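You operate a simulated robot arm through the tools that you are given. There is no shell and no other tool. Be economical: measure what you need, move in short steps, check, and stop when the job is done.

You are at the controls of a simulated robot arm. One attempt, no reset.

## Task
Switch the cart brake off. Take the grey pad on the tray of the red cart and put it away on the wash bench top. Put the yellow pad from the tray of the red cart on the rebuild card. Fetch the purple-dot packer and set it on top of the red carton. Put the 46 mm silver tin from the tray of the red cart on the top of the spring bench and the 36 mm silver tin on the shelf of the red cart. Take the black bump stop and leave it on top of the white can. Do these in any order.

It is judged by the outcome, as a careful person would: the job done as asked, and still so three seconds after it is handed in. It fails if anything else is knocked over, pushed out of place, dropped, spilled or broken.

## Robot
A 7-joint arm with a two-finger parallel gripper on a trunk, on a base that drives. Base frame: it is fixed to the floor where the robot stands at the start and does not move with it; the origin is under the middle of the robot, x ahead of it, y to its left, z up; the surface under the hand at the start is at about z = 0.8. Lengths are in m, angles in degrees, forces in N, time in s.
With the tool pointing down near the work surface it reaches from about 0.26 to 0.6 m from the robot's upright axis, wherever it stands. Its first joint turns from -166.0 to 166.0 degrees. Places, roughly: black bump stop (5x5x4 cm) [-1, -1.3, 0.9]; cart brake [0.3, 0, 0.8]; grey pad (7x10x3 cm) [0.4, 0.2, 0.8]; purple-dot packer (5x4x3 cm) [0.5, 0.4, 0.4]; rebuild card [0.5, 0.5, 0.75]; red carton [0.5, 0.5, 0.5]; shelf of the red cart [0.4, 0.4, 0.4]; silver tin [0.5, 0.5, 0.75]; top of the spring bench [2.3, 1.2, 0.9]; wash bench top (50x12 cm) [2.06, -3.76, 0.88]; white can (7x7x11 cm) [-0.9, -1.4, 1]; yellow pad (8x6x4 cm) [0.6, 0.2, 0.8]. Payload 3.4 kg.
The tool frame sits at the grasp point between the pads (the TCP): z along the fingers, y along the line on which they close. The tips reach 0.03 m beyond it. The gripper opens to 0.094 m. The fingers are 0.028 m wide and 0.01 m thick; the gripper's body (0.05 by 0.096 m) begins 0.055 m behind the TCP.
Orientation is told as [roll, pitch, yaw] about the base's x, y, z axes, in that order, counted from this pose: with the fingers straight down and closing along the base's y, the tool's x points along the base's -x, its y along +y and its z along -z.

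## Interface
- The arm moves only by the tool move_arm. Its argument "series" is a list that holds one entry, the list of rows, each a list of 7 numbers: the shift along the tool's x, y, z in m, then the turn, a rotation vector about the tool's x, y, z in degrees, then the finger opening in m, from 0 to 0.094. In form: [[[x, y, z, ax, ay, az, jaw], ...]]. A call has 1 to 20 rows; each row is the pose to reach, as a shift and turn from the pose commanded when the call began, along the tool's axes at that moment. A row lasts 0.2 s, in which the tool goes at most 0.05 m and 8.6 degrees; a call with a longer step from one row to the next is refused whole, and so is a gripper value outside its range. Where a pose cannot be reached the arm comes as near as it can. A force on the tool above 40 N (or 10 N above the force at the start of the call, whichever is more), or a blocked arm, ends the call early, and 0.2 s more pass. Each finger travels about 0.072 m/s and halts on what it meets, pressing with about 42 N; the grip force reading is that of the motor and also rises with nothing between the fingers. The clock runs only during rows and for 0.2 s after the last one: add rows that repeat a pose to give the fingers time. It gives the time, the measured TCP pose, the force on the tool (base axes), the opening and the grip force at its end, in the units of the frame above (readings bear some noise), with the torque about the TCP (base axes, N m) and any sound that the robot's microphone picked up, and new pictures: "pictures" is both (left out), scene, wrist or none.
- Cameras (640 x 400 px; columns grow to the right, rows downward): "scene" is now at [0.0267, 0.1725, 1.494]; the picture's right is [0.15, -0.99, 0.00], its down [-0.83, -0.13, -0.54] and it looks along [0.54, 0.08, -0.84] (base axes); focal length 283 px, centre (320, 200). "wrist" rides on the gripper at [0.076, 0.014, -0.102] in the tool frame; the picture's right is [-0.18, 0.98, 0.00], its down [-0.75, -0.14, -0.64] and it looks along [-0.63, -0.12, 0.77] (tool axes); focal length 243 px, centre (320, 200). There is no depth. A picture from a camera that has moved, and an enlarged one, comes with that camera's place and axes in the base frame and with its lens. The place of the scene camera against the robot may be out by one fixed shift of up to 0.025 m in any direction.
- raise_lower(by): slides the trunk up (or, below 0, down) by that many m; the arm and the scene camera ride with it, the base frame stays. It gives what a move gives, with no picture.
- steer(legs): drives the robot by 1 to 6 legs, each [ahead, left, turn to the left] in m, m and degrees, along the robot's own axes; the way and the turn of a leg run together, so that a leg with both is an arc; at most 1.5 m and 180 degrees a leg. The arm and the cameras ride along, it lands a little off, and it stops where it bumps. It gives what a move gives, and a new picture of the scene camera.
- turn_head(pan, tilt): turns the head with the scene camera to pan (to the left, within 155 degrees either way) and tilt (down, from -29 to 69), counted from straight ahead of the robot. It gives what a move gives, and a new picture of the scene camera.
- inspect(camera, box): a new picture of the part [left, top, right, bottom] of that camera's present view, enlarged. It takes no simulated time.
- job_done(): hands the job in; it is judged then, once.

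Go step by step. Nothing tells you exact positions but the pictures and the camera data: compare them with the known pose of the tool, close in by small moves and look again before you grip or let go. The budget is 196 turns and 260 pictures, counting those below and the enlarged ones. Unless the task says otherwise, let go and move clear before handing in, and close with one line.

The tools are called after ">>>" by a JSON object that holds its "method" and its "body". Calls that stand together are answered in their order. move_arm: Moves the arm, as the interface text tells. Its arguments: {"type":"object","properties":{"series":{"type":"array","items":{"type":"array","items":{"type":"array","items":{"type":"number"}}}},"pictures":{"type":"string","enum":["both","scene","wrist","none"]}},"required":["series"]} The other tools are called the same way: raise_lower (by) slides the trunk up or down; steer (legs) drives the base; turn_head (pan, tilt) turns the head that bears the scene camera; inspect (camera, box) takes an enlarged picture of a part of a camera's view; job_done () hands the job in.

At the start:

```text
t: 0.0
eef_pos: [0.3062, 0.1621, 1.0959]
ee_rot: [0.1, 0.0, 0.0]
wrist_force: [-0.2, 0.6, 0.9]
moment: [0.0, 0.0, 0.02]
gripper_width: 0.0941
grasp_force: 0.1
trunk travel left (down, up): [-0.175, 0.211]
robot x, y, heading: [-0.0001, -0.0009, 0.2]
head pan, tilt: [8.6, 57.0]
```

scene: 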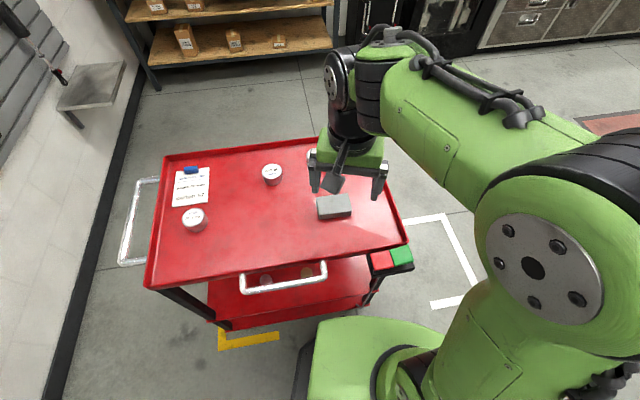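
wrist: 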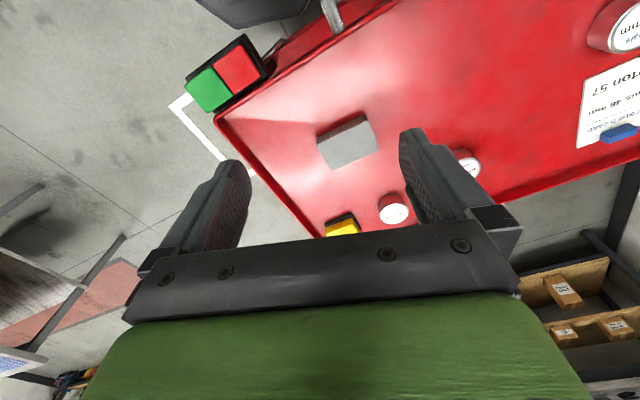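

I see the red cart with a card, tins, the grey pad and a red/green brake box near its right front corner. I'll look closer first.

>>> {"method": "inspect", "body": {"camera": "scene", "box": [140, 130, 420, 305]}}

>>> {"method": "inspect", "body": {"camera": "wrist", "box": [170, 0, 640, 260]}}

```text
2.29 times, centred on (280, 218) of scene
camera zoom: at [0.0267, 0.1725, 1.494], right [0.15, -0.99, 0.0], down [-0.83, -0.13, -0.54], along [0.54, 0.08, -0.84], focal length 647 px, centre (411, 160)
```

zoom: 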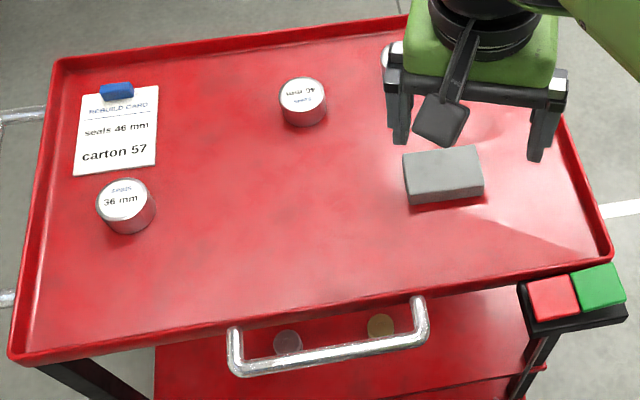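

```text
1.36 times, centred on (405, 130) of wrist
camera zoom: at [0.2286, 0.176, 1.2004], right [0.18, 0.98, 0.0], down [0.75, -0.14, 0.64], along [0.63, -0.12, -0.77], focal length 330 px, centre (204, 295)
```

zoom: 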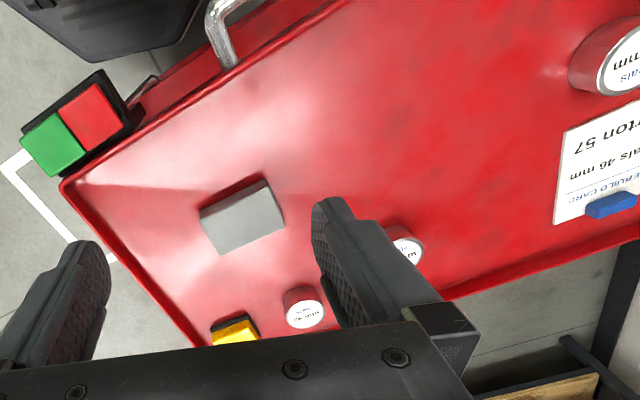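

Three tins may be on the tray; I'll zoom on the labels and the brake.

>>> {"method": "inspect", "body": {"camera": "scene", "box": [350, 225, 430, 275]}}

>>> {"method": "inspect", "body": {"camera": "scene", "box": [240, 140, 320, 190]}}

>>> {"method": "inspect", "body": {"camera": "wrist", "box": [310, 140, 490, 250]}}

```text
8.00 times, centred on (390, 250) of scene
camera zoom: at [0.0267, 0.1725, 1.494], right [0.15, -0.99, 0.0], down [-0.83, -0.13, -0.54], along [0.54, 0.08, -0.84], focal length 2264 px, centre (-240, -200)
```

zoom: 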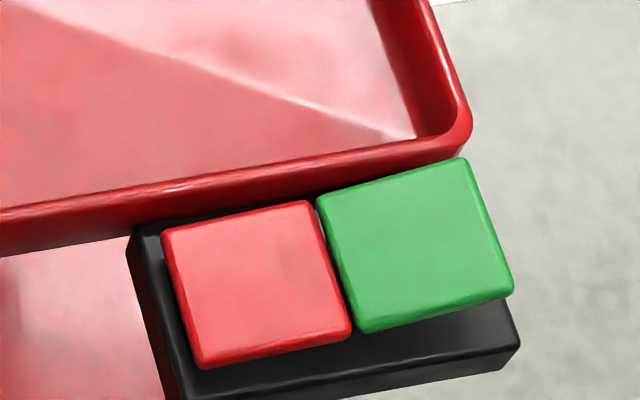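

```text
8.00 times, centred on (280, 165) of scene
camera zoom: at [0.0267, 0.1725, 1.494], right [0.15, -0.99, 0.0], down [-0.83, -0.13, -0.54], along [0.54, 0.08, -0.84], focal length 2264 px, centre (640, 480)
```

zoom: 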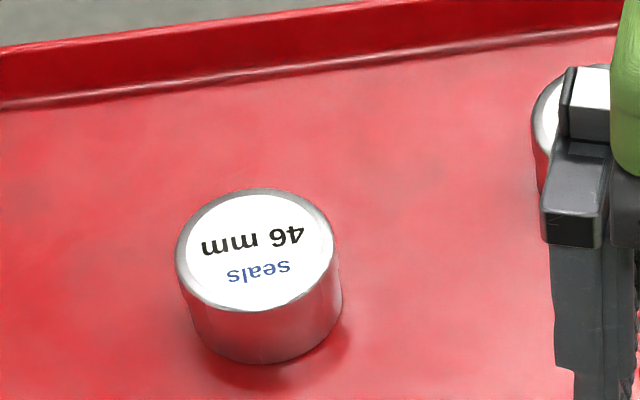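

```text
3.56 times, centred on (400, 195) of wrist
camera zoom: at [0.2286, 0.176, 1.2004], right [0.18, 0.98, 0.0], down [0.75, -0.14, 0.64], along [0.63, -0.12, -0.77], focal length 863 px, centre (36, 218)
```

zoom: 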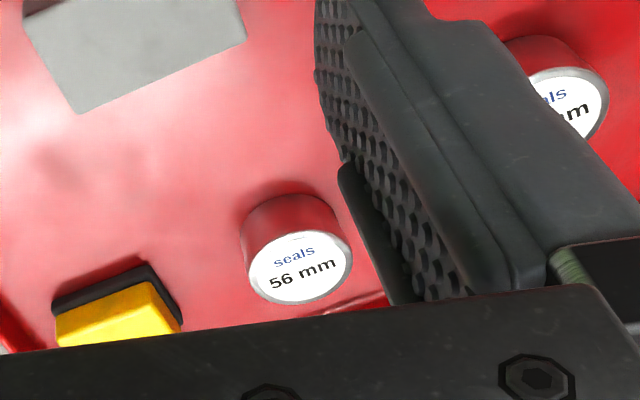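

Tins are 36, 46 and 56 mm, all distinguishable. Next a closer look at the brake with the wrist camera.

>>> {"method": "move_arm", "body": {"series": [[[0, -0.04, 0.03, 0, 0, 0, 0.094], [0, -0.08, 0.06, 0, 0, 0, 0.094], [0, -0.12, 0.09, 0, 0, 0, 0.094], [0, -0.13, 0.12, 0, 0, 0, 0.094], [0, -0.13, 0.12, 0, 0, 0, 0.094]]]}}

>>> {"method": "inspect", "body": {"camera": "wrist", "box": [240, 40, 400, 140]}}

```text
t: 1.2
eef_pos: [0.3034, 0.0323, 0.9755]
ee_rot: [0.0, -0.1, 0.0]
wrist_force: [0.7, -0.4, 0.2]
moment: [0.01, 0.02, 0.0]
gripper_width: 0.0939
grasp_force: 0.1
trunk travel left (down, up): [-0.175, 0.211]
robot x, y, heading: [0.0025, -0.0013, 0.2]
head pan, tilt: [8.6, 57.0]
camera scene: at [0.0264, 0.1723, 1.494], right [0.15, -0.99, 0.0], down [-0.83, -0.13, -0.54], along [0.54, 0.08, -0.84], focal length 283 px, centre (320, 200)
camera wrist: at [0.2259, 0.046, 1.0799], right [0.18, 0.98, 0.0], down [0.75, -0.14, 0.64], along [0.63, -0.12, -0.77], focal length 243 px, centre (320, 200)
```

scene: 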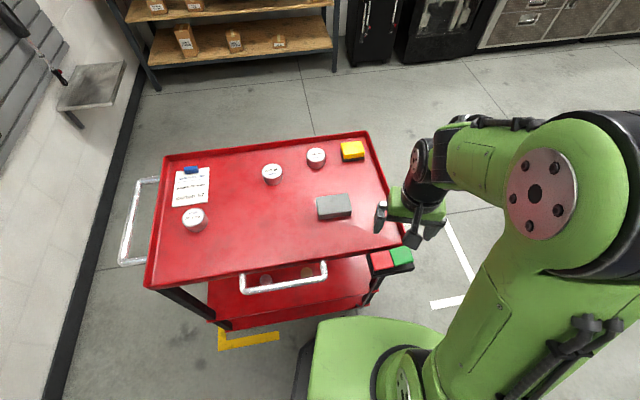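
wrist: 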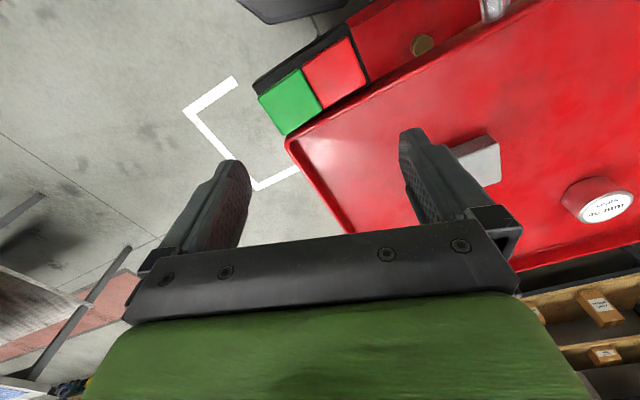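

```text
4.00 times, centred on (320, 90) of wrist
camera zoom: at [0.2259, 0.046, 1.0799], right [0.18, 0.98, 0.0], down [0.75, -0.14, 0.64], along [0.63, -0.12, -0.77], focal length 970 px, centre (320, 640)
```

zoom: 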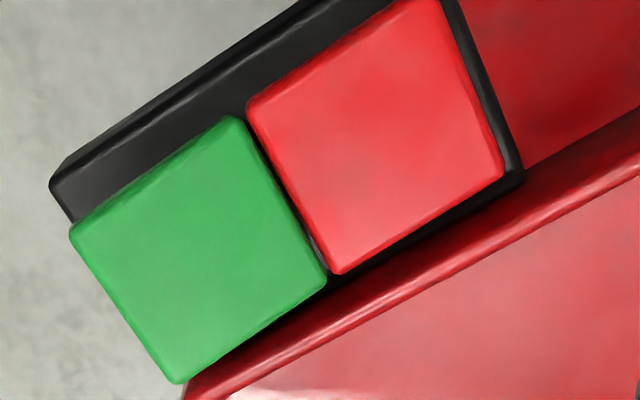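

Red is the lower (pressed) button and green stands proud, so green is likely the release; I'll do it last so the cart stays braked. Let me look around the room.

>>> {"method": "turn_head", "body": {"pan": 150, "tilt": 25}}

>>> {"method": "turn_head", "body": {"pan": -140, "tilt": 25}}

>>> {"method": "turn_head", "body": {"pan": -75, "tilt": 20}}

>>> {"method": "turn_head", "body": {"pan": 20, "tilt": 15}}

```text
t: 3.4
eef_pos: [0.3027, 0.0341, 0.976]
ee_rot: [0.0, 0.0, -0.1]
wrist_force: [0.5, 0.5, 0.2]
moment: [0.04, 0.02, 0.01]
gripper_width: 0.0942
grasp_force: 0.0
trunk travel left (down, up): [-0.175, 0.211]
robot x, y, heading: [0.0017, -0.0, 0.1]
head pan, tilt: [150.0, 25.0]
camera scene: at [-0.1222, 0.2081, 1.5405], right [0.5, 0.87, 0.0], down [0.37, -0.21, -0.91], along [-0.78, 0.45, -0.42], focal length 283 px, centre (320, 200)
```

scene: 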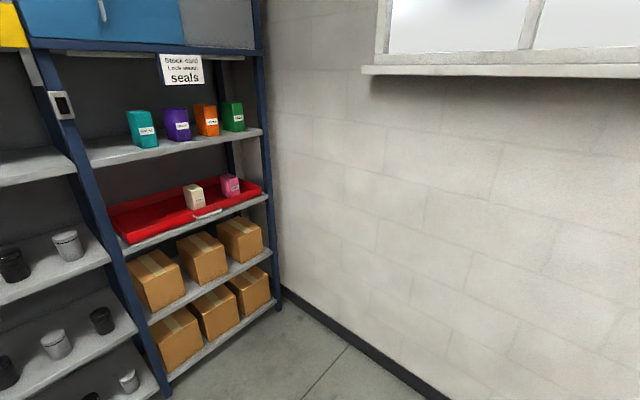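

```text
t: 7.4
eef_pos: [0.3038, 0.0326, 0.9758]
ee_rot: [0.0, 0.0, 0.0]
wrist_force: [0.3, -0.4, -0.4]
moment: [-0.03, 0.0, -0.04]
gripper_width: 0.094
grasp_force: 0.1
trunk travel left (down, up): [-0.175, 0.211]
robot x, y, heading: [-0.0008, 0.0031, -0.3]
head pan, tilt: [-140.0, 25.0]
camera scene: at [-0.113, 0.1027, 1.5405], right [-0.64, 0.77, 0.0], down [0.32, 0.27, -0.91], along [-0.69, -0.58, -0.42], focal length 283 px, centre (320, 200)
```

scene: 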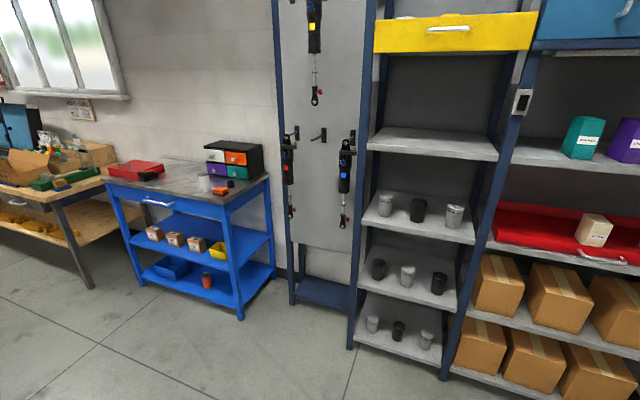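

```text
t: 8.8
eef_pos: [0.3027, 0.0323, 0.9761]
ee_rot: [0.0, 0.0, 0.0]
wrist_force: [0.0, 0.1, 0.5]
moment: [0.0, -0.02, 0.03]
gripper_width: 0.0942
grasp_force: 0.1
trunk travel left (down, up): [-0.175, 0.211]
robot x, y, heading: [0.0049, -0.0009, -0.0]
head pan, tilt: [-75.0, 20.0]
camera scene: at [-0.0184, 0.072, 1.5486], right [-0.97, -0.26, 0.0], down [-0.09, 0.33, -0.94], along [0.24, -0.91, -0.34], focal length 283 px, centre (320, 200)
```

scene: 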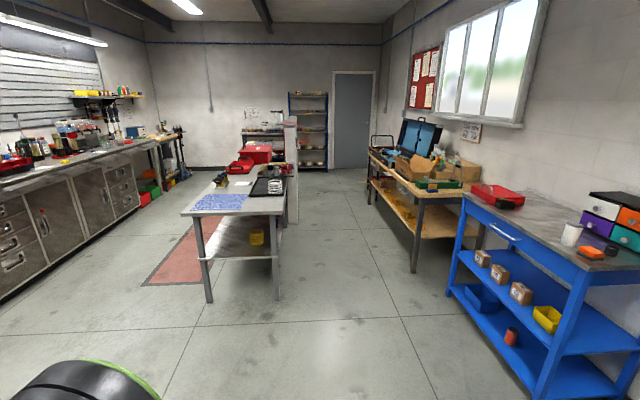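

```text
t: 10.5
eef_pos: [0.3026, 0.033, 0.9763]
ee_rot: [0.0, 0.0, 0.0]
wrist_force: [0.3, -0.5, 0.1]
moment: [-0.01, 0.02, -0.04]
gripper_width: 0.0939
grasp_force: 0.1
trunk travel left (down, up): [-0.175, 0.211]
robot x, y, heading: [0.0011, 0.0002, 0.0]
head pan, tilt: [20.0, 15.0]
camera scene: at [0.0454, 0.1939, 1.5568], right [0.34, -0.94, 0.0], down [-0.24, -0.09, -0.97], along [0.91, 0.33, -0.26], focal length 283 px, centre (320, 200)
```

scene: 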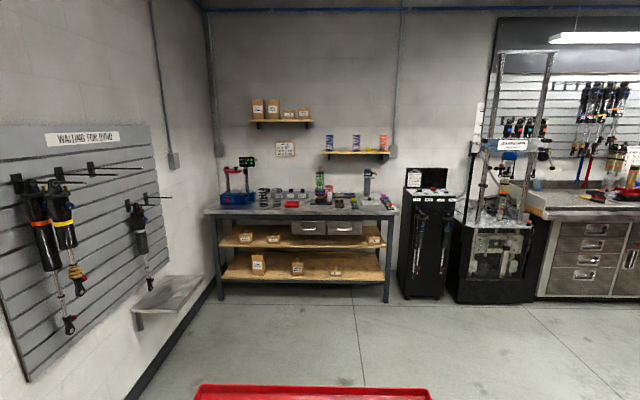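

The blue bench (can, bump stop) is behind right, spring bench ahead left, wash bench far right. Now back off to look at the cart's shelf from the side.

>>> {"method": "steer", "body": {"legs": [[-0.6, 0, 0]]}}

>>> {"method": "turn_head", "body": {"pan": 25, "tilt": 45}}

>>> {"method": "inspect", "body": {"camera": "scene", "box": [160, 80, 480, 280]}}

```text
t: 14.0
eef_pos: [-0.3163, 0.0321, 0.9762]
ee_rot: [0.0, -0.1, -0.9]
wrist_force: [0.9, 1.3, 0.2]
moment: [-0.03, -0.02, 0.03]
gripper_width: 0.094
grasp_force: 0.1
trunk travel left (down, up): [-0.175, 0.211]
robot x, y, heading: [-0.6166, 0.0048, -0.8]
head pan, tilt: [20.0, 15.0]
camera scene: at [-0.571, 0.1988, 1.5568], right [0.33, -0.95, 0.0], down [-0.24, -0.08, -0.97], along [0.91, 0.31, -0.26], focal length 283 px, centre (320, 200)
```

scene: 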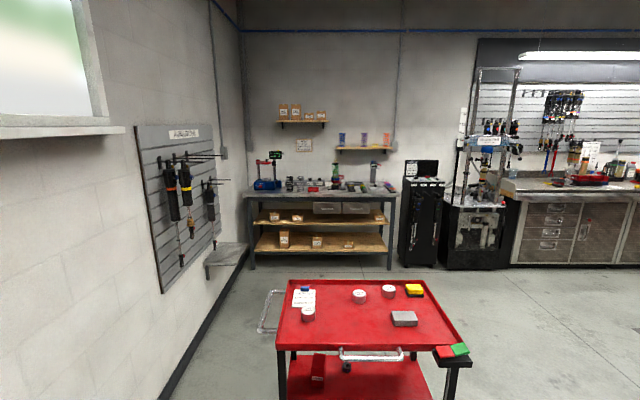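

```text
t: 14.9
eef_pos: [-0.316, 0.032, 0.976]
ee_rot: [0.0, 0.0, -0.9]
wrist_force: [0.2, 0.0, 0.5]
moment: [0.04, -0.01, -0.02]
gripper_width: 0.094
grasp_force: 0.0
trunk travel left (down, up): [-0.175, 0.211]
robot x, y, heading: [-0.6185, 0.0076, -0.8]
head pan, tilt: [25.0, 45.0]
camera scene: at [-0.5842, 0.2015, 1.51], right [0.41, -0.91, 0.0], down [-0.65, -0.29, -0.71], along [0.65, 0.29, -0.71], focal length 283 px, centre (320, 200)
```

scene: 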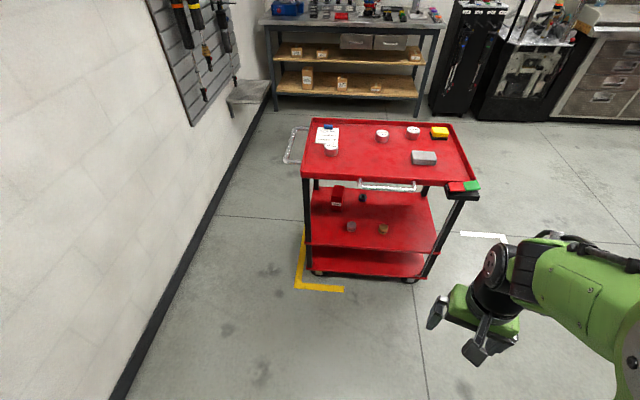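

```text
2.00 times, centred on (320, 180) of scene
camera zoom: at [-0.5842, 0.2015, 1.51], right [0.41, -0.91, 0.0], down [-0.65, -0.29, -0.71], along [0.65, 0.29, -0.71], focal length 566 px, centre (320, 240)
```

zoom: 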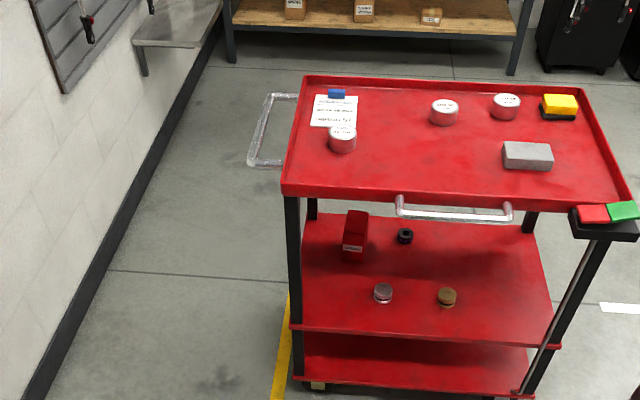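

>>> {"method": "inspect", "body": {"camera": "scene", "box": [300, 175, 444, 265]}}

```text
4.44 times, centred on (372, 220) of scene
camera zoom: at [-0.5842, 0.2015, 1.51], right [0.41, -0.91, 0.0], down [-0.65, -0.29, -0.71], along [0.65, 0.29, -0.71], focal length 1258 px, centre (89, 111)
```

zoom: 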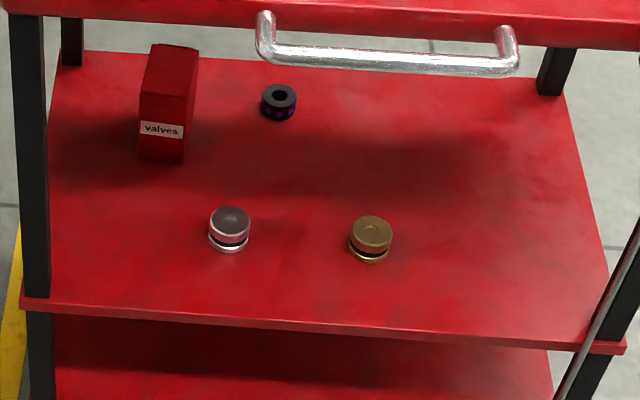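

The black ring on the shelf with purple dots is the packer; the red "valves" carton stands beside it, both nearer the far side. I'll drive round the right end of the cart to its far side.

>>> {"method": "steer", "body": {"legs": [[0, -0.68, 0], [1.5, 0, 0], [0.4, 0, 0]]}}

>>> {"method": "turn_head", "body": {"pan": 80, "tilt": 35}}

```text
t: 27.9
eef_pos: [1.604, -0.6832, 0.9757]
ee_rot: [0.0, 0.0, -1.4]
wrist_force: [0.2, -0.6, 0.3]
moment: [0.0, -0.01, 0.0]
gripper_width: 0.0938
grasp_force: 0.1
trunk travel left (down, up): [-0.175, 0.211]
robot x, y, heading: [1.3014, -0.7101, -1.4]
head pan, tilt: [25.0, 45.0]
camera scene: at [1.3372, -0.512, 1.5099], right [0.4, -0.92, 0.0], down [-0.65, -0.28, -0.71], along [0.65, 0.28, -0.71], focal length 283 px, centre (320, 200)
```

scene: 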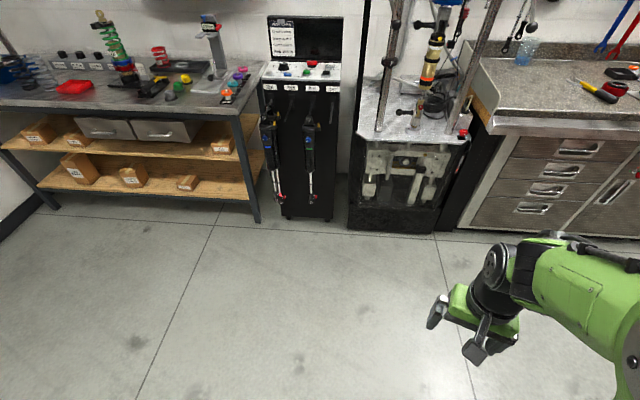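

```text
t: 29.1
eef_pos: [1.6038, -0.6836, 0.9772]
ee_rot: [0.1, 0.0, -1.5]
wrist_force: [0.3, -0.6, 0.3]
moment: [0.0, 0.0, -0.01]
gripper_width: 0.0939
grasp_force: 0.1
trunk travel left (down, up): [-0.175, 0.211]
robot x, y, heading: [1.3008, -0.7105, -1.5]
head pan, tilt: [80.0, 35.0]
camera scene: at [1.2792, -0.4581, 1.5247], right [0.98, -0.2, 0.0], down [-0.11, -0.56, -0.82], along [0.16, 0.8, -0.57], focal length 283 px, centre (320, 200)
```

scene: 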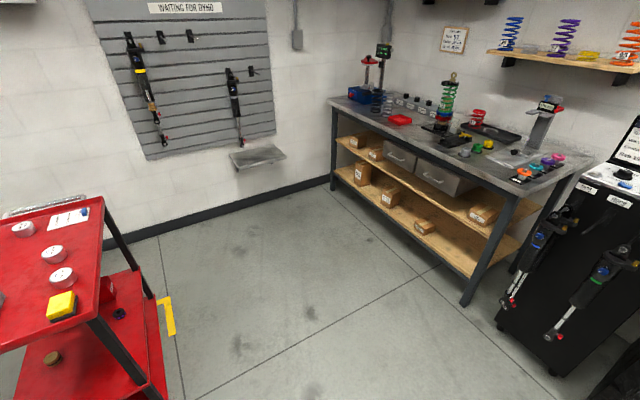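

Clear way. I drive up along the far side and turn to face the cart.

>>> {"method": "steer", "body": {"legs": [[-0.05, 1.2, 0], [0, 0, -159]]}}

>>> {"method": "turn_head", "body": {"pan": 0, "tilt": 50}}

```text
t: 41.7
eef_pos: [1.0199, 0.3561, 0.9764]
ee_rot: [0.1, -0.1, -160.2]
wrist_force: [0.7, 0.3, 0.6]
moment: [0.02, 0.05, 0.02]
gripper_width: 0.0941
grasp_force: 0.1
trunk travel left (down, up): [-0.175, 0.211]
robot x, y, heading: [1.2943, 0.4936, -160.3]
head pan, tilt: [80.0, 35.0]
camera scene: at [1.4344, 0.291, 1.5248], right [-0.99, -0.17, 0.0], down [-0.1, 0.57, -0.82], along [0.14, -0.81, -0.57], focal length 283 px, centre (320, 200)
```

scene: 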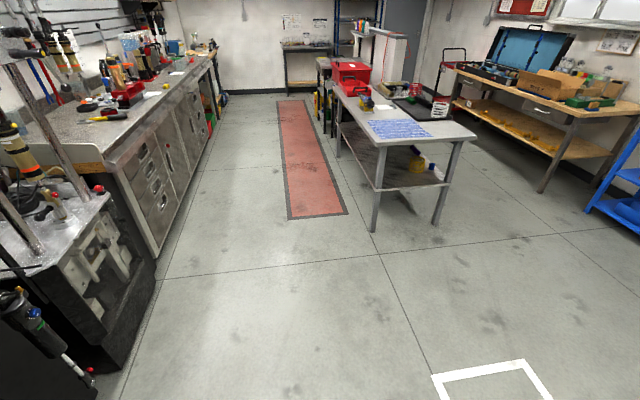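

```text
t: 43.2
eef_pos: [1.0201, 0.3564, 0.976]
ee_rot: [0.0, 0.0, -160.3]
wrist_force: [0.2, -0.1, -0.2]
moment: [0.03, 0.02, -0.01]
gripper_width: 0.0939
grasp_force: 0.1
trunk travel left (down, up): [-0.175, 0.211]
robot x, y, heading: [1.2947, 0.4909, -160.2]
head pan, tilt: [0.0, 50.0]
camera scene: at [1.347, 0.3516, 1.503], right [-0.34, 0.94, 0.0], down [0.72, 0.26, -0.64], along [-0.6, -0.22, -0.77], focal length 283 px, centre (320, 200)
```

scene: 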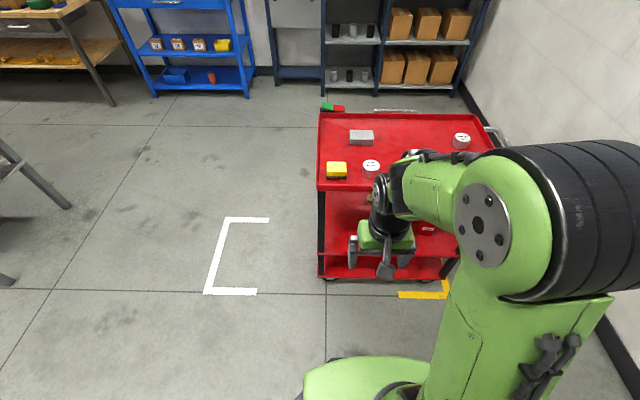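

I'm facing the cart's far side. Before the shelf work I try turning the wrist half round so its camera rides above the gripper when tilted forward.

>>> {"method": "move_arm", "body": {"series": [[[0, 0, 0, 0, 0, 8.5, 0.094], [0, 0, 0, 0, 0, 17, 0.094], [0, 0, 0, 0, 0, 25.5, 0.094], [0, 0, 0, 0, 0, 34, 0.094], [0, 0, 0, 0, 0, 42.5, 0.094], [0, 0, 0, 0, 0, 51, 0.094], [0, 0, 0, 0, 0, 59.5, 0.094], [0, 0, 0, 0, 0, 68, 0.094], [0, 0, 0, 0, 0, 76.5, 0.094], [0, 0, 0, 0, 0, 85, 0.094], [0, 0, 0, 0, 0, 93.5, 0.094], [0, 0, 0, 0, 0, 102, 0.094], [0, 0, 0, 0, 0, 110.5, 0.094], [0, 0, 0, 0, 0, 119, 0.094], [0, 0, 0, 0, 0, 127.5, 0.094], [0, 0, 0, 0, 0, 136, 0.094], [0, 0, 0, 0, 0, 144.5, 0.094], [0, 0, 0, 0, 0, 153, 0.094], [0, 0, 0, 0, 0, 161.5, 0.094], [0, 0, 0, 0, 0, 170, 0.094]]], "pictures": "none"}}

```text
t: 47.4
eef_pos: [1.0195, 0.3574, 0.9756]
ee_rot: [0.0, 0.1, 35.5]
wrist_force: [-0.6, 0.0, 0.4]
moment: [-0.01, 0.0, -0.01]
gripper_width: 0.0941
grasp_force: 0.2
out of reach, approached as far as the arm can: row 20
trunk travel left (down, up): [-0.175, 0.211]
robot x, y, heading: [1.2955, 0.4882, -160.3]
head pan, tilt: [0.0, 50.0]
```

Nearly a half turn is available. Now tilt the fingers forward about 50° from straight down and look.

>>> {"method": "move_arm", "body": {"series": [[[0, 0, 0, 0, 8, 0, 0.094], [0, 0, 0, 0, 16, 0, 0.094], [0, 0, 0, 0, 24, 0, 0.094], [0, 0, 0, 0, 32, 0, 0.094], [0, 0, 0, 0, 40, 0, 0.094], [0, 0, 0, 0, 48, 0, 0.094], [0, 0, 0, 0, 50, 0, 0.094]]]}}

```text
t: 49.0
eef_pos: [0.9376, 0.3354, 1.0295]
ee_rot: [0.0, 49.8, 35.6]
wrist_force: [-0.5, -0.8, -0.5]
moment: [-0.01, -0.01, 0.0]
gripper_width: 0.094
grasp_force: 0.2
out of reach, approached as far as the arm can: row 3, 4, 5, 6, 7
trunk travel left (down, up): [-0.175, 0.211]
robot x, y, heading: [1.2941, 0.4915, -160.5]
head pan, tilt: [0.0, 50.0]
camera scene: at [1.3462, 0.3511, 1.503], right [-0.34, 0.94, 0.0], down [0.72, 0.26, -0.64], along [-0.6, -0.22, -0.77], focal length 283 px, centre (320, 200)
camera wrist: at [0.9535, 0.3641, 1.1546], right [-0.48, 0.87, -0.14], down [0.88, 0.45, -0.16], along [-0.08, -0.2, -0.98], focal length 243 px, centre (320, 200)
```

scene: 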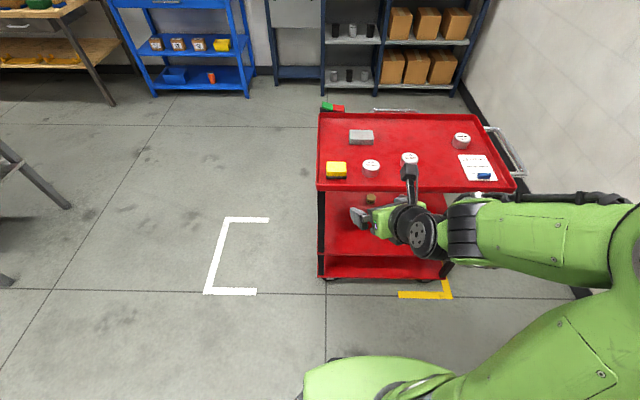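
wrist: 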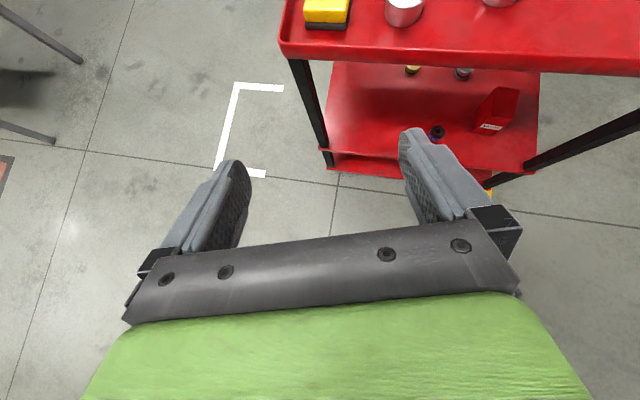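

The tilted flipped pose works and gives a good view of shelf and packer. I lower the trunk and then the arm here in free space to check reach.

>>> {"method": "raise_lower", "body": {"by": -0.17}}

>>> {"method": "move_arm", "body": {"series": [[[-0.0345, 0, 0.029, 0, 0, 0, 0.094], [-0.069, 0, 0.058, 0, 0, 0, 0.094], [-0.1035, 0, 0.087, 0, 0, 0, 0.094], [-0.138, 0, 0.116, 0, 0, 0, 0.094], [-0.1725, 0, 0.145, 0, 0, 0, 0.094], [-0.207, 0, 0.174, 0, 0, 0, 0.094], [-0.207, 0, 0.174, 0, 0, 0, 0.094]]]}}

```text
t: 50.9
eef_pos: [0.939, 0.336, 0.8582]
ee_rot: [0.1, 49.8, 35.5]
wrist_force: [-0.7, -0.4, 0.2]
moment: [-0.02, 0.0, 0.01]
gripper_width: 0.0938
grasp_force: 0.0
trunk travel left (down, up): [-0.005, 0.381]
robot x, y, heading: [1.2955, 0.4916, -160.0]
head pan, tilt: [0.0, 50.0]
```

```text
t: 52.5
eef_pos: [0.9399, 0.3365, 0.5886]
ee_rot: [0.1, 49.9, 35.5]
wrist_force: [-0.2, -0.7, 0.3]
moment: [0.01, -0.03, 0.01]
gripper_width: 0.094
grasp_force: 0.1
out of reach, approached as far as the arm can: row 1, 2, 3, 4
trunk travel left (down, up): [-0.005, 0.381]
robot x, y, heading: [1.295, 0.4926, -160.4]
head pan, tilt: [0.0, 50.0]
camera scene: at [1.347, 0.3519, 1.3331], right [-0.34, 0.94, 0.0], down [0.72, 0.26, -0.64], along [-0.6, -0.22, -0.77], focal length 283 px, centre (320, 200)
camera wrist: at [0.955, 0.3648, 0.7144], right [-0.47, 0.87, -0.14], down [0.88, 0.45, -0.16], along [-0.08, -0.2, -0.98], focal length 243 px, centre (320, 200)
```

scene: 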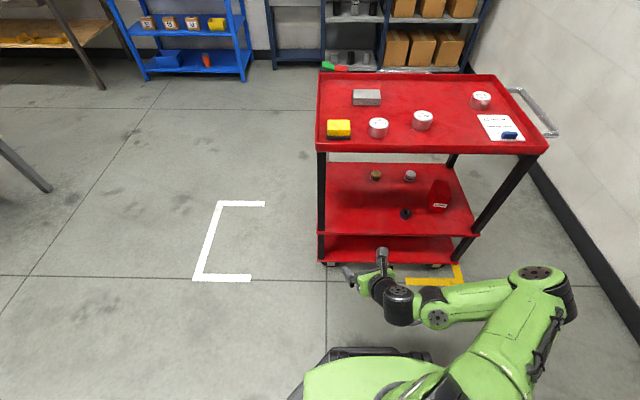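
wrist: 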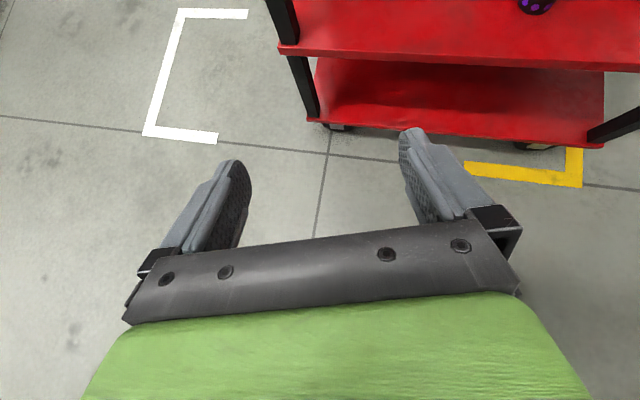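

Reach is fine. I'll shift right to line up with the packer, lower a bit more, and look.

>>> {"method": "steer", "body": {"legs": [[0, -0.22, 0]]}}

>>> {"method": "move_arm", "body": {"series": [[[-0.0345, 0, 0.029, 0, 0, 0, 0.094], [-0.069, 0, 0.058, 0, 0, 0, 0.094], [-0.0766, 0, 0.0643, 0, 0, 0, 0.094], [-0.0766, 0, 0.0643, 0, 0, 0, 0.094]]]}}

```text
t: 54.2
eef_pos: [0.8656, 0.5413, 0.5879]
ee_rot: [0.0, 50.0, 35.6]
wrist_force: [0.5, -0.7, 0.1]
moment: [-0.01, -0.03, 0.01]
gripper_width: 0.0939
grasp_force: 0.0
trunk travel left (down, up): [-0.005, 0.381]
robot x, y, heading: [1.218, 0.698, -160.0]
head pan, tilt: [0.0, 50.0]
camera scene: at [1.2727, 0.5577, 1.333], right [-0.34, 0.94, 0.0], down [0.72, 0.26, -0.64], along [-0.6, -0.22, -0.77], focal length 283 px, centre (320, 200)
```

scene: 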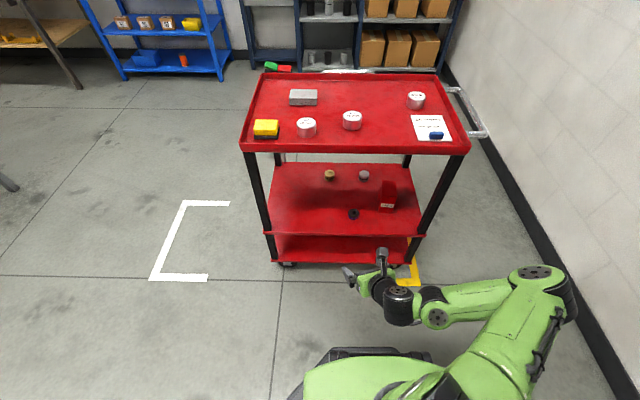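

```text
t: 55.2
eef_pos: [0.8656, 0.5403, 0.4884]
ee_rot: [0.0, 49.9, 35.6]
wrist_force: [0.5, 0.1, 0.1]
moment: [-0.03, 0.02, -0.03]
gripper_width: 0.0942
grasp_force: 0.1
trunk travel left (down, up): [-0.005, 0.381]
robot x, y, heading: [1.2195, 0.6975, -160.2]
head pan, tilt: [0.0, 50.0]
camera scene: at [1.2728, 0.5575, 1.333], right [-0.34, 0.94, 0.0], down [0.72, 0.26, -0.64], along [-0.6, -0.22, -0.77], focal length 283 px, centre (320, 200)
camera wrist: at [0.8796, 0.5689, 0.6139], right [-0.48, 0.87, -0.14], down [0.88, 0.46, -0.16], along [-0.08, -0.2, -0.98], focal length 243 px, centre (320, 200)
```

scene: 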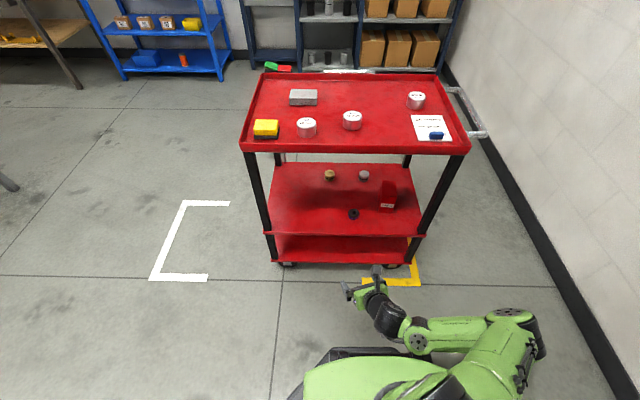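
wrist: 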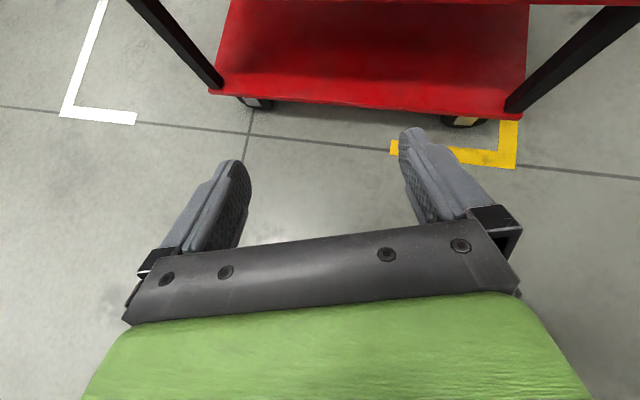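

Aligned; drive ahead 0.2 m so the hand enters between tray and shelf.

>>> {"method": "steer", "body": {"legs": [[0.18, 0, 0]]}}

>>> {"method": "move_arm", "body": {"series": [[[0, 0, 0, 0, 0, 0, 0.094]]], "pictures": "wrist"}}

```text
t: 56.7
eef_pos: [0.6945, 0.4793, 0.4882]
ee_rot: [-0.1, 49.9, 35.6]
wrist_force: [-0.6, -0.7, 0.4]
moment: [0.0, 0.0, 0.0]
gripper_width: 0.094
grasp_force: 0.1
trunk travel left (down, up): [-0.005, 0.381]
robot x, y, heading: [1.0483, 0.6302, -159.8]
head pan, tilt: [0.0, 50.0]
camera scene: at [1.1022, 0.4955, 1.333], right [-0.34, 0.94, 0.0], down [0.72, 0.26, -0.64], along [-0.6, -0.22, -0.77], focal length 283 px, centre (320, 200)
```

scene: 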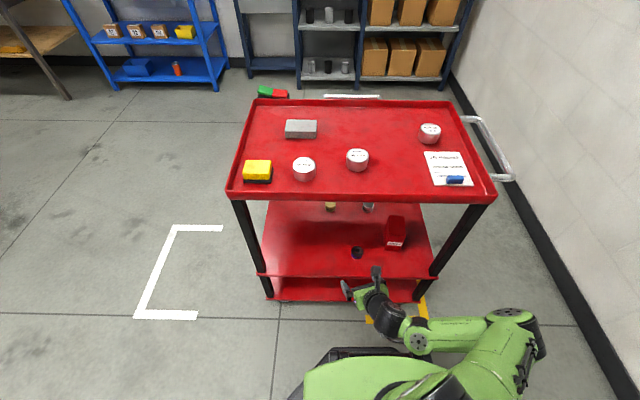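

```text
t: 57.1
eef_pos: [0.6941, 0.4793, 0.4876]
ee_rot: [0.0, 49.9, 35.6]
wrist_force: [0.0, -0.4, -0.4]
moment: [-0.02, -0.03, 0.0]
gripper_width: 0.0938
grasp_force: 0.1
trunk travel left (down, up): [-0.005, 0.381]
robot x, y, heading: [1.0504, 0.6337, -160.2]
head pan, tilt: [0.0, 50.0]
camera wrist: at [0.7092, 0.5072, 0.6142], right [-0.48, 0.87, -0.14], down [0.88, 0.45, -0.16], along [-0.08, -0.2, -0.98], focal length 243 px, centre (320, 200)
```

wrist: 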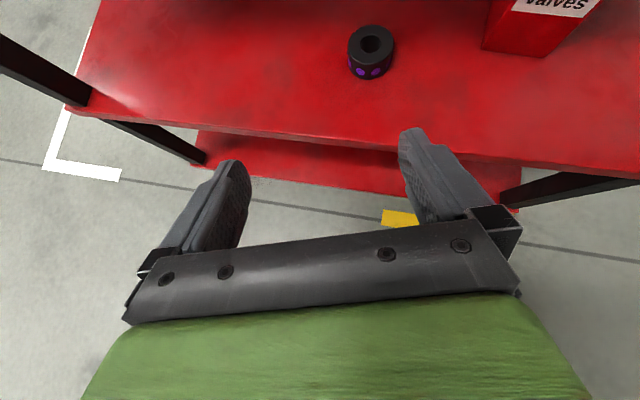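

The wrist view puts the packer at about (0.55, 0.44). I'll move right 5 cm and forward 8 cm at this height and look again.

>>> {"method": "move_arm", "body": {"series": [[[0, 0.027, 0, 0, 0, 0, 0.094], [0, 0.053, 0, 0, 0, 0, 0.094], [0.0257, 0.053, 0.0306, 0, 0, 0, 0.094], [0.0514, 0.053, 0.0613, 0, 0, 0, 0.094], [0.0514, 0.053, 0.0613, 0, 0, 0, 0.094]]]}}

```text
t: 58.3
eef_pos: [0.6, 0.4761, 0.4862]
ee_rot: [-0.1, 49.9, 35.5]
wrist_force: [-0.1, 0.4, -0.5]
moment: [-0.01, 0.0, -0.02]
gripper_width: 0.0941
grasp_force: 0.1
trunk travel left (down, up): [-0.005, 0.381]
robot x, y, heading: [1.0492, 0.6326, -160.0]
head pan, tilt: [0.0, 50.0]
camera scene: at [1.1023, 0.4954, 1.333], right [-0.34, 0.94, 0.0], down [0.72, 0.26, -0.64], along [-0.6, -0.22, -0.77], focal length 283 px, centre (320, 200)
camera wrist: at [0.6149, 0.5037, 0.6126], right [-0.48, 0.87, -0.14], down [0.88, 0.45, -0.16], along [-0.08, -0.2, -0.98], focal length 243 px, centre (320, 200)
```

scene: 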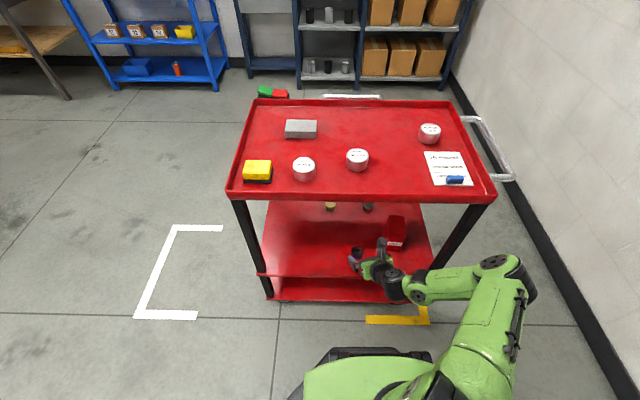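
wrist: 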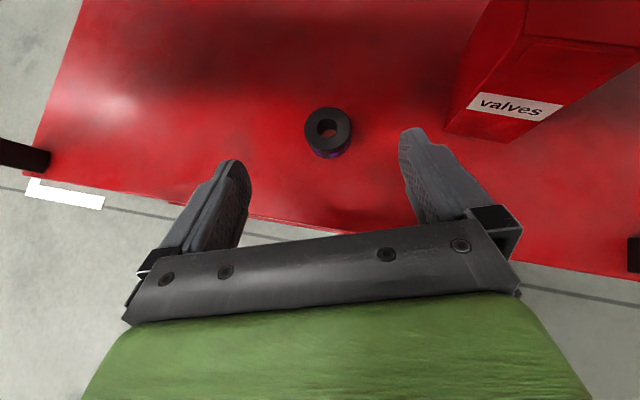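

Packer is centred, 6.5 cm ahead. Move forward 5.3 cm and then descend.

>>> {"method": "move_arm", "body": {"series": [[[0.017, 0.005, 0.0203, 0, 0, 0, 0.085], [0.034, 0.005, 0.0406, 0, 0, 0, 0.085], [0.0176, 0.005, 0.0545, 0, 0, 0, 0.085], [0.0073, 0.005, 0.0631, 0, 0, 0, 0.085], [0.0003, 0.005, 0.069, 0, 0, 0, 0.085], [0.0003, 0.005, 0.069, 0, 0, 0, 0.085]]], "pictures": "wrist"}}

```text
t: 59.7
eef_pos: [0.5524, 0.4487, 0.4441]
ee_rot: [0.0, 49.8, 35.7]
wrist_force: [-0.6, 0.2, 0.6]
moment: [-0.01, 0.03, -0.03]
gripper_width: 0.0852
grasp_force: 0.0
trunk travel left (down, up): [-0.005, 0.381]
robot x, y, heading: [1.0494, 0.6319, -159.9]
head pan, tilt: [0.0, 50.0]
camera wrist: at [0.5677, 0.4764, 0.5697], right [-0.48, 0.87, -0.14], down [0.88, 0.45, -0.16], along [-0.08, -0.2, -0.98], focal length 243 px, centre (320, 200)
```

wrist: 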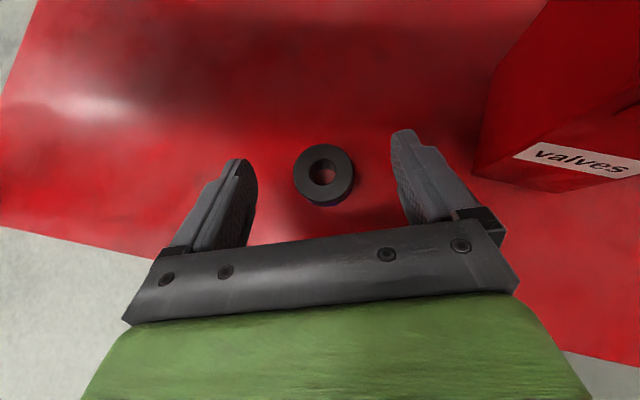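

The packer sits between the pads. Down 8 mm more and close.

>>> {"method": "move_arm", "body": {"series": [[[-0.0061, 0.001, 0.0051, 0, 0, 0, 0.085], [-0.0061, 0.001, 0.0051, 0, 0, 0, 0.06], [-0.0061, 0.001, 0.0051, 0, 0, 0, 0.04], [-0.0061, 0.001, 0.0051, 0, 0, 0, 0.03], [-0.0061, 0.001, 0.0051, 0, 0, 0, 0.02], [-0.0061, 0.001, 0.0051, 0, 0, 0, 0.02]]], "pictures": "wrist"}}

```text
t: 61.1
eef_pos: [0.5498, 0.4501, 0.4354]
ee_rot: [-0.1, 49.9, 35.5]
wrist_force: [-0.9, 0.1, 0.8]
moment: [0.0, 0.0, -0.03]
gripper_width: 0.02
grasp_force: 0.1
trunk travel left (down, up): [-0.005, 0.381]
robot x, y, heading: [1.0468, 0.6356, -160.0]
head pan, tilt: [0.0, 50.0]
camera wrist: at [0.567, 0.4776, 0.5615], right [-0.48, 0.87, -0.14], down [0.88, 0.45, -0.16], along [-0.08, -0.2, -0.98], focal length 243 px, centre (320, 200)
```

wrist: 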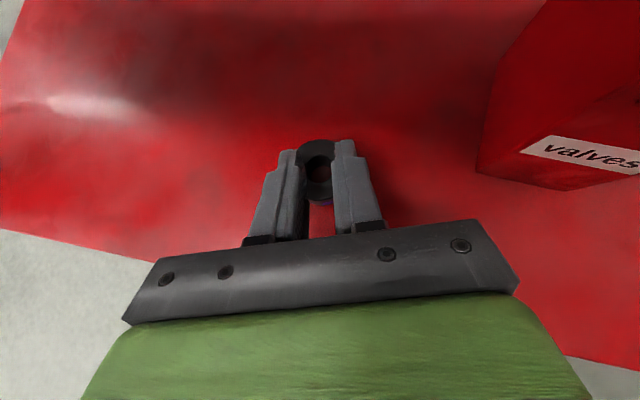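

The shelf is lower than assumed (packer top ≈0.41); the fingers closed above it. Reopen and go about 2 cm lower.

>>> {"method": "move_arm", "body": {"series": [[[0, 0, 0, 0, 0, 0, 0.05], [0, 0, 0, 0, 0, 0, 0.085], [0, 0, 0, 0, 0, 0, 0.085], [-0.005, 0, 0.0103, 0, 0, 0, 0.085], [-0.0122, -0.001, 0.0167, 0, 0, 0, 0.085], [-0.0122, -0.001, 0.0167, 0, 0, 0, 0.085]]], "pictures": "wrist"}}

```text
t: 62.5
eef_pos: [0.5484, 0.4456, 0.4158]
ee_rot: [-0.1, 49.8, 35.6]
wrist_force: [-0.4, -0.1, 0.5]
moment: [0.0, -0.02, -0.03]
gripper_width: 0.0852
grasp_force: 0.0
trunk travel left (down, up): [-0.005, 0.381]
robot x, y, heading: [1.0515, 0.6337, -159.7]
head pan, tilt: [0.0, 50.0]
camera wrist: at [0.5634, 0.474, 0.5416], right [-0.48, 0.87, -0.14], down [0.88, 0.45, -0.16], along [-0.08, -0.2, -0.98], focal length 243 px, centre (320, 200)
```

wrist: 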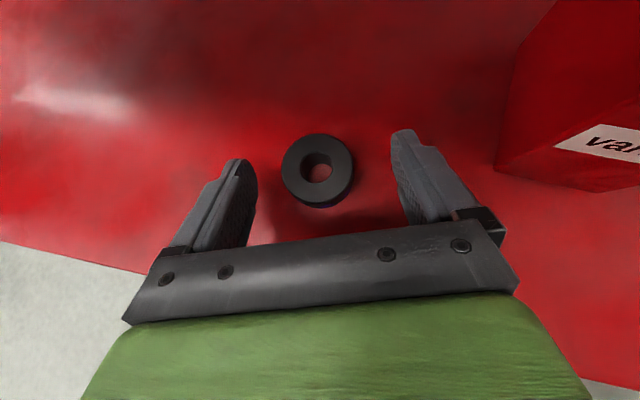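

>>> {"method": "move_arm", "body": {"series": [[[-0.0046, 0, 0.0039, 0, 0, 0, 0.085], [-0.0046, 0, 0.0039, 0, 0, 0, 0.06], [-0.0046, 0, 0.0039, 0, 0, 0, 0.04], [-0.0046, 0, 0.0039, 0, 0, 0, 0.03], [-0.0046, 0, 0.0039, 0, 0, 0, 0.03], [-0.0046, 0, 0.0039, 0, 0, 0, 0.03]]], "pictures": "wrist"}}

```text
t: 63.9
eef_pos: [0.549, 0.4451, 0.4091]
ee_rot: [0.1, 49.9, 35.6]
wrist_force: [-1.0, -0.3, 0.2]
moment: [-0.04, 0.04, -0.01]
gripper_width: 0.037
grasp_force: 41.8
trunk travel left (down, up): [-0.005, 0.381]
robot x, y, heading: [1.0507, 0.6302, -159.9]
head pan, tilt: [0.0, 50.0]
camera wrist: at [0.5632, 0.474, 0.5359], right [-0.48, 0.87, -0.14], down [0.88, 0.45, -0.16], along [-0.08, -0.2, -0.98], focal length 243 px, centre (320, 200)
```

wrist: 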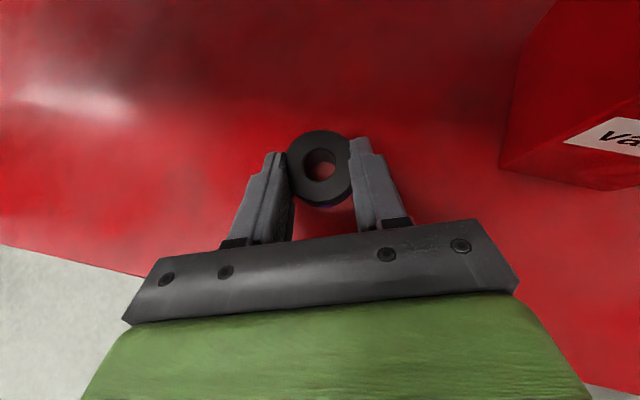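

Gripped at 37 mm. Lift 12 cm and look at the carton.

>>> {"method": "move_arm", "body": {"series": [[[0.0306, 0, -0.0257, 0, 0, 0, 0.03], [0.0613, 0, -0.0514, 0, 0, 0, 0.03], [0.092, 0, -0.0772, 0, 0, 0, 0.03], [0.092, 0, -0.0772, 0, 0, 0, 0.03]]]}}

```text
t: 64.9
eef_pos: [0.5476, 0.4462, 0.5286]
ee_rot: [-0.1, 50.0, 35.6]
wrist_force: [0.8, 0.0, -0.4]
moment: [0.0, -0.01, 0.0]
gripper_width: 0.0301
grasp_force: 0.1
trunk travel left (down, up): [-0.005, 0.381]
robot x, y, heading: [1.0482, 0.6319, -160.0]
head pan, tilt: [0.0, 50.0]
camera scene: at [1.1025, 0.4956, 1.333], right [-0.34, 0.94, 0.0], down [0.72, 0.26, -0.64], along [-0.6, -0.22, -0.77], focal length 283 px, centre (320, 200)
camera wrist: at [0.563, 0.4743, 0.6557], right [-0.48, 0.87, -0.14], down [0.88, 0.45, -0.16], along [-0.08, -0.2, -0.98], focal length 243 px, centre (320, 200)
```

scene: 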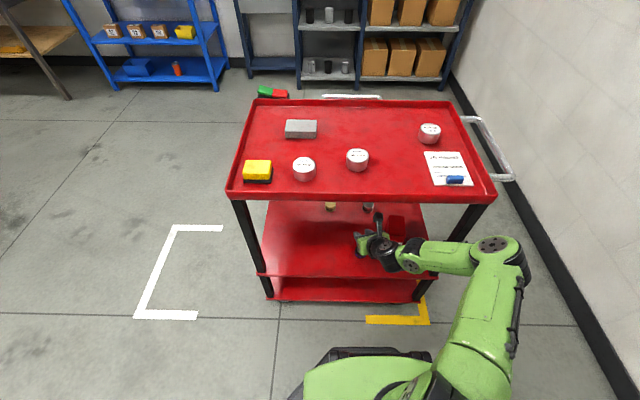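
wrist: 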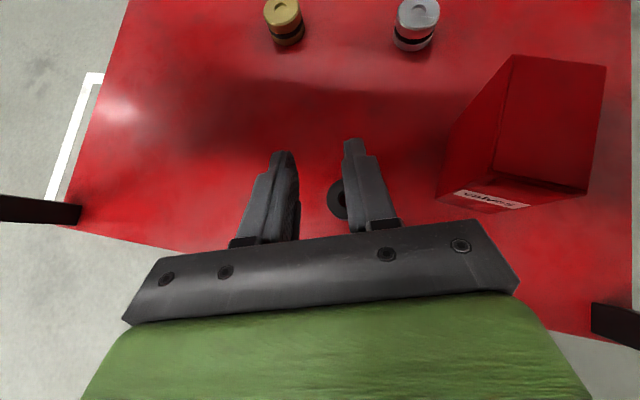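

The packer slipped out on the lift; it still stands on the shelf in place. I'll open the fingers and look before re-gripping lower.

>>> {"method": "move_arm", "body": {"series": [[[0, 0, 0, 0, 0, 0, 0.06], [0, 0, 0, 0, 0, 0, 0.085], [0, 0, 0, 0, 0, 0, 0.085]]], "pictures": "wrist"}}

>>> {"method": "inspect", "body": {"camera": "wrist", "box": [256, 135, 416, 235]}}

```text
t: 65.7
eef_pos: [0.5475, 0.4463, 0.5298]
ee_rot: [0.0, 49.9, 35.6]
wrist_force: [-0.2, -0.9, -0.7]
moment: [0.0, -0.02, 0.01]
gripper_width: 0.0851
grasp_force: 0.0
trunk travel left (down, up): [-0.005, 0.381]
robot x, y, heading: [1.0484, 0.634, -159.9]
head pan, tilt: [0.0, 50.0]
camera wrist: at [0.5629, 0.4742, 0.6553], right [-0.48, 0.87, -0.14], down [0.88, 0.45, -0.16], along [-0.08, -0.2, -0.98], focal length 243 px, centre (320, 200)
```

wrist: 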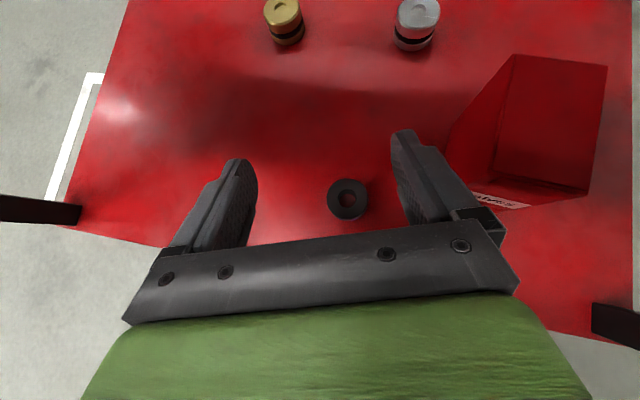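

```text
4.00 times, centred on (336, 185) of wrist
camera zoom: at [0.5629, 0.4742, 0.6553], right [-0.48, 0.87, -0.14], down [0.88, 0.45, -0.16], along [-0.08, -0.2, -0.98], focal length 970 px, centre (256, 260)
```

zoom: 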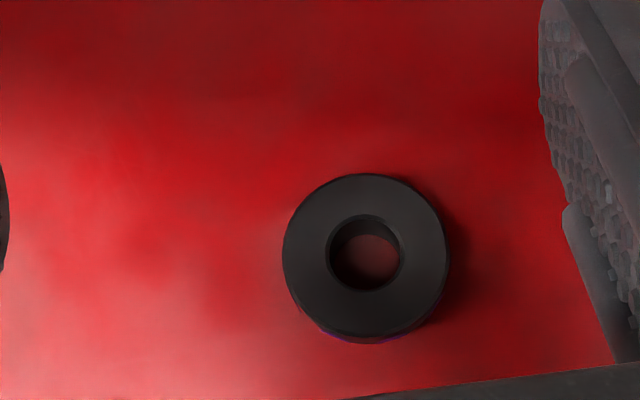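

The ring is 42 mm across and had been caught off-centre near the tips. I go 1 cm further forward, 12 mm right, and lower slowly to z≈0.403.

>>> {"method": "move_arm", "body": {"series": [[[0.0064, 0.0125, 0.0077, 0, 0, 0, 0.085], [-0.0242, 0.0125, 0.0334, 0, 0, 0, 0.085], [-0.0548, 0.0125, 0.0591, 0, 0, 0, 0.085], [-0.0778, 0.0125, 0.0784, 0, 0, 0, 0.085], [-0.087, 0.0125, 0.0861, 0, 0, 0, 0.085], [-0.0908, 0.0125, 0.0893, 0, 0, 0, 0.085], [-0.0908, 0.0125, 0.0893, 0, 0, 0, 0.085]]], "pictures": "wrist"}}

```text
t: 67.5
eef_pos: [0.528, 0.4495, 0.408]
ee_rot: [0.1, 50.8, 35.5]
wrist_force: [5.5, 2.5, 15.1]
moment: [0.49, 0.39, -0.26]
gripper_width: 0.084
grasp_force: 0.1
trunk travel left (down, up): [-0.005, 0.381]
robot x, y, heading: [1.0487, 0.631, -159.9]
head pan, tilt: [0.0, 50.0]
stopped in row 7: the force on the tool passed its limit at 41 N (the readings are from after the stop); the commanded pose is now the measured one
camera wrist: at [0.5456, 0.4794, 0.5335], right [-0.48, 0.87, -0.14], down [0.88, 0.45, -0.18], along [-0.09, -0.21, -0.97], focal length 243 px, centre (320, 200)
```

wrist: 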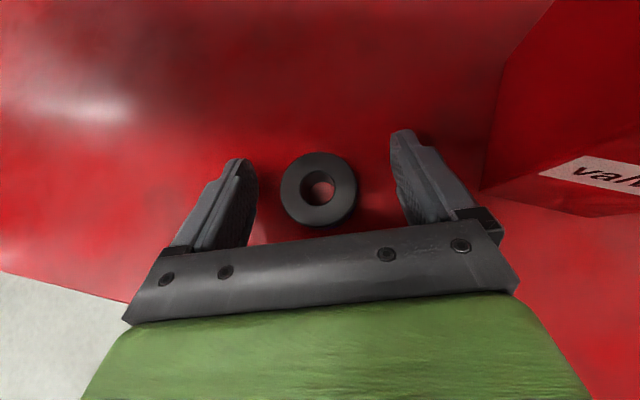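

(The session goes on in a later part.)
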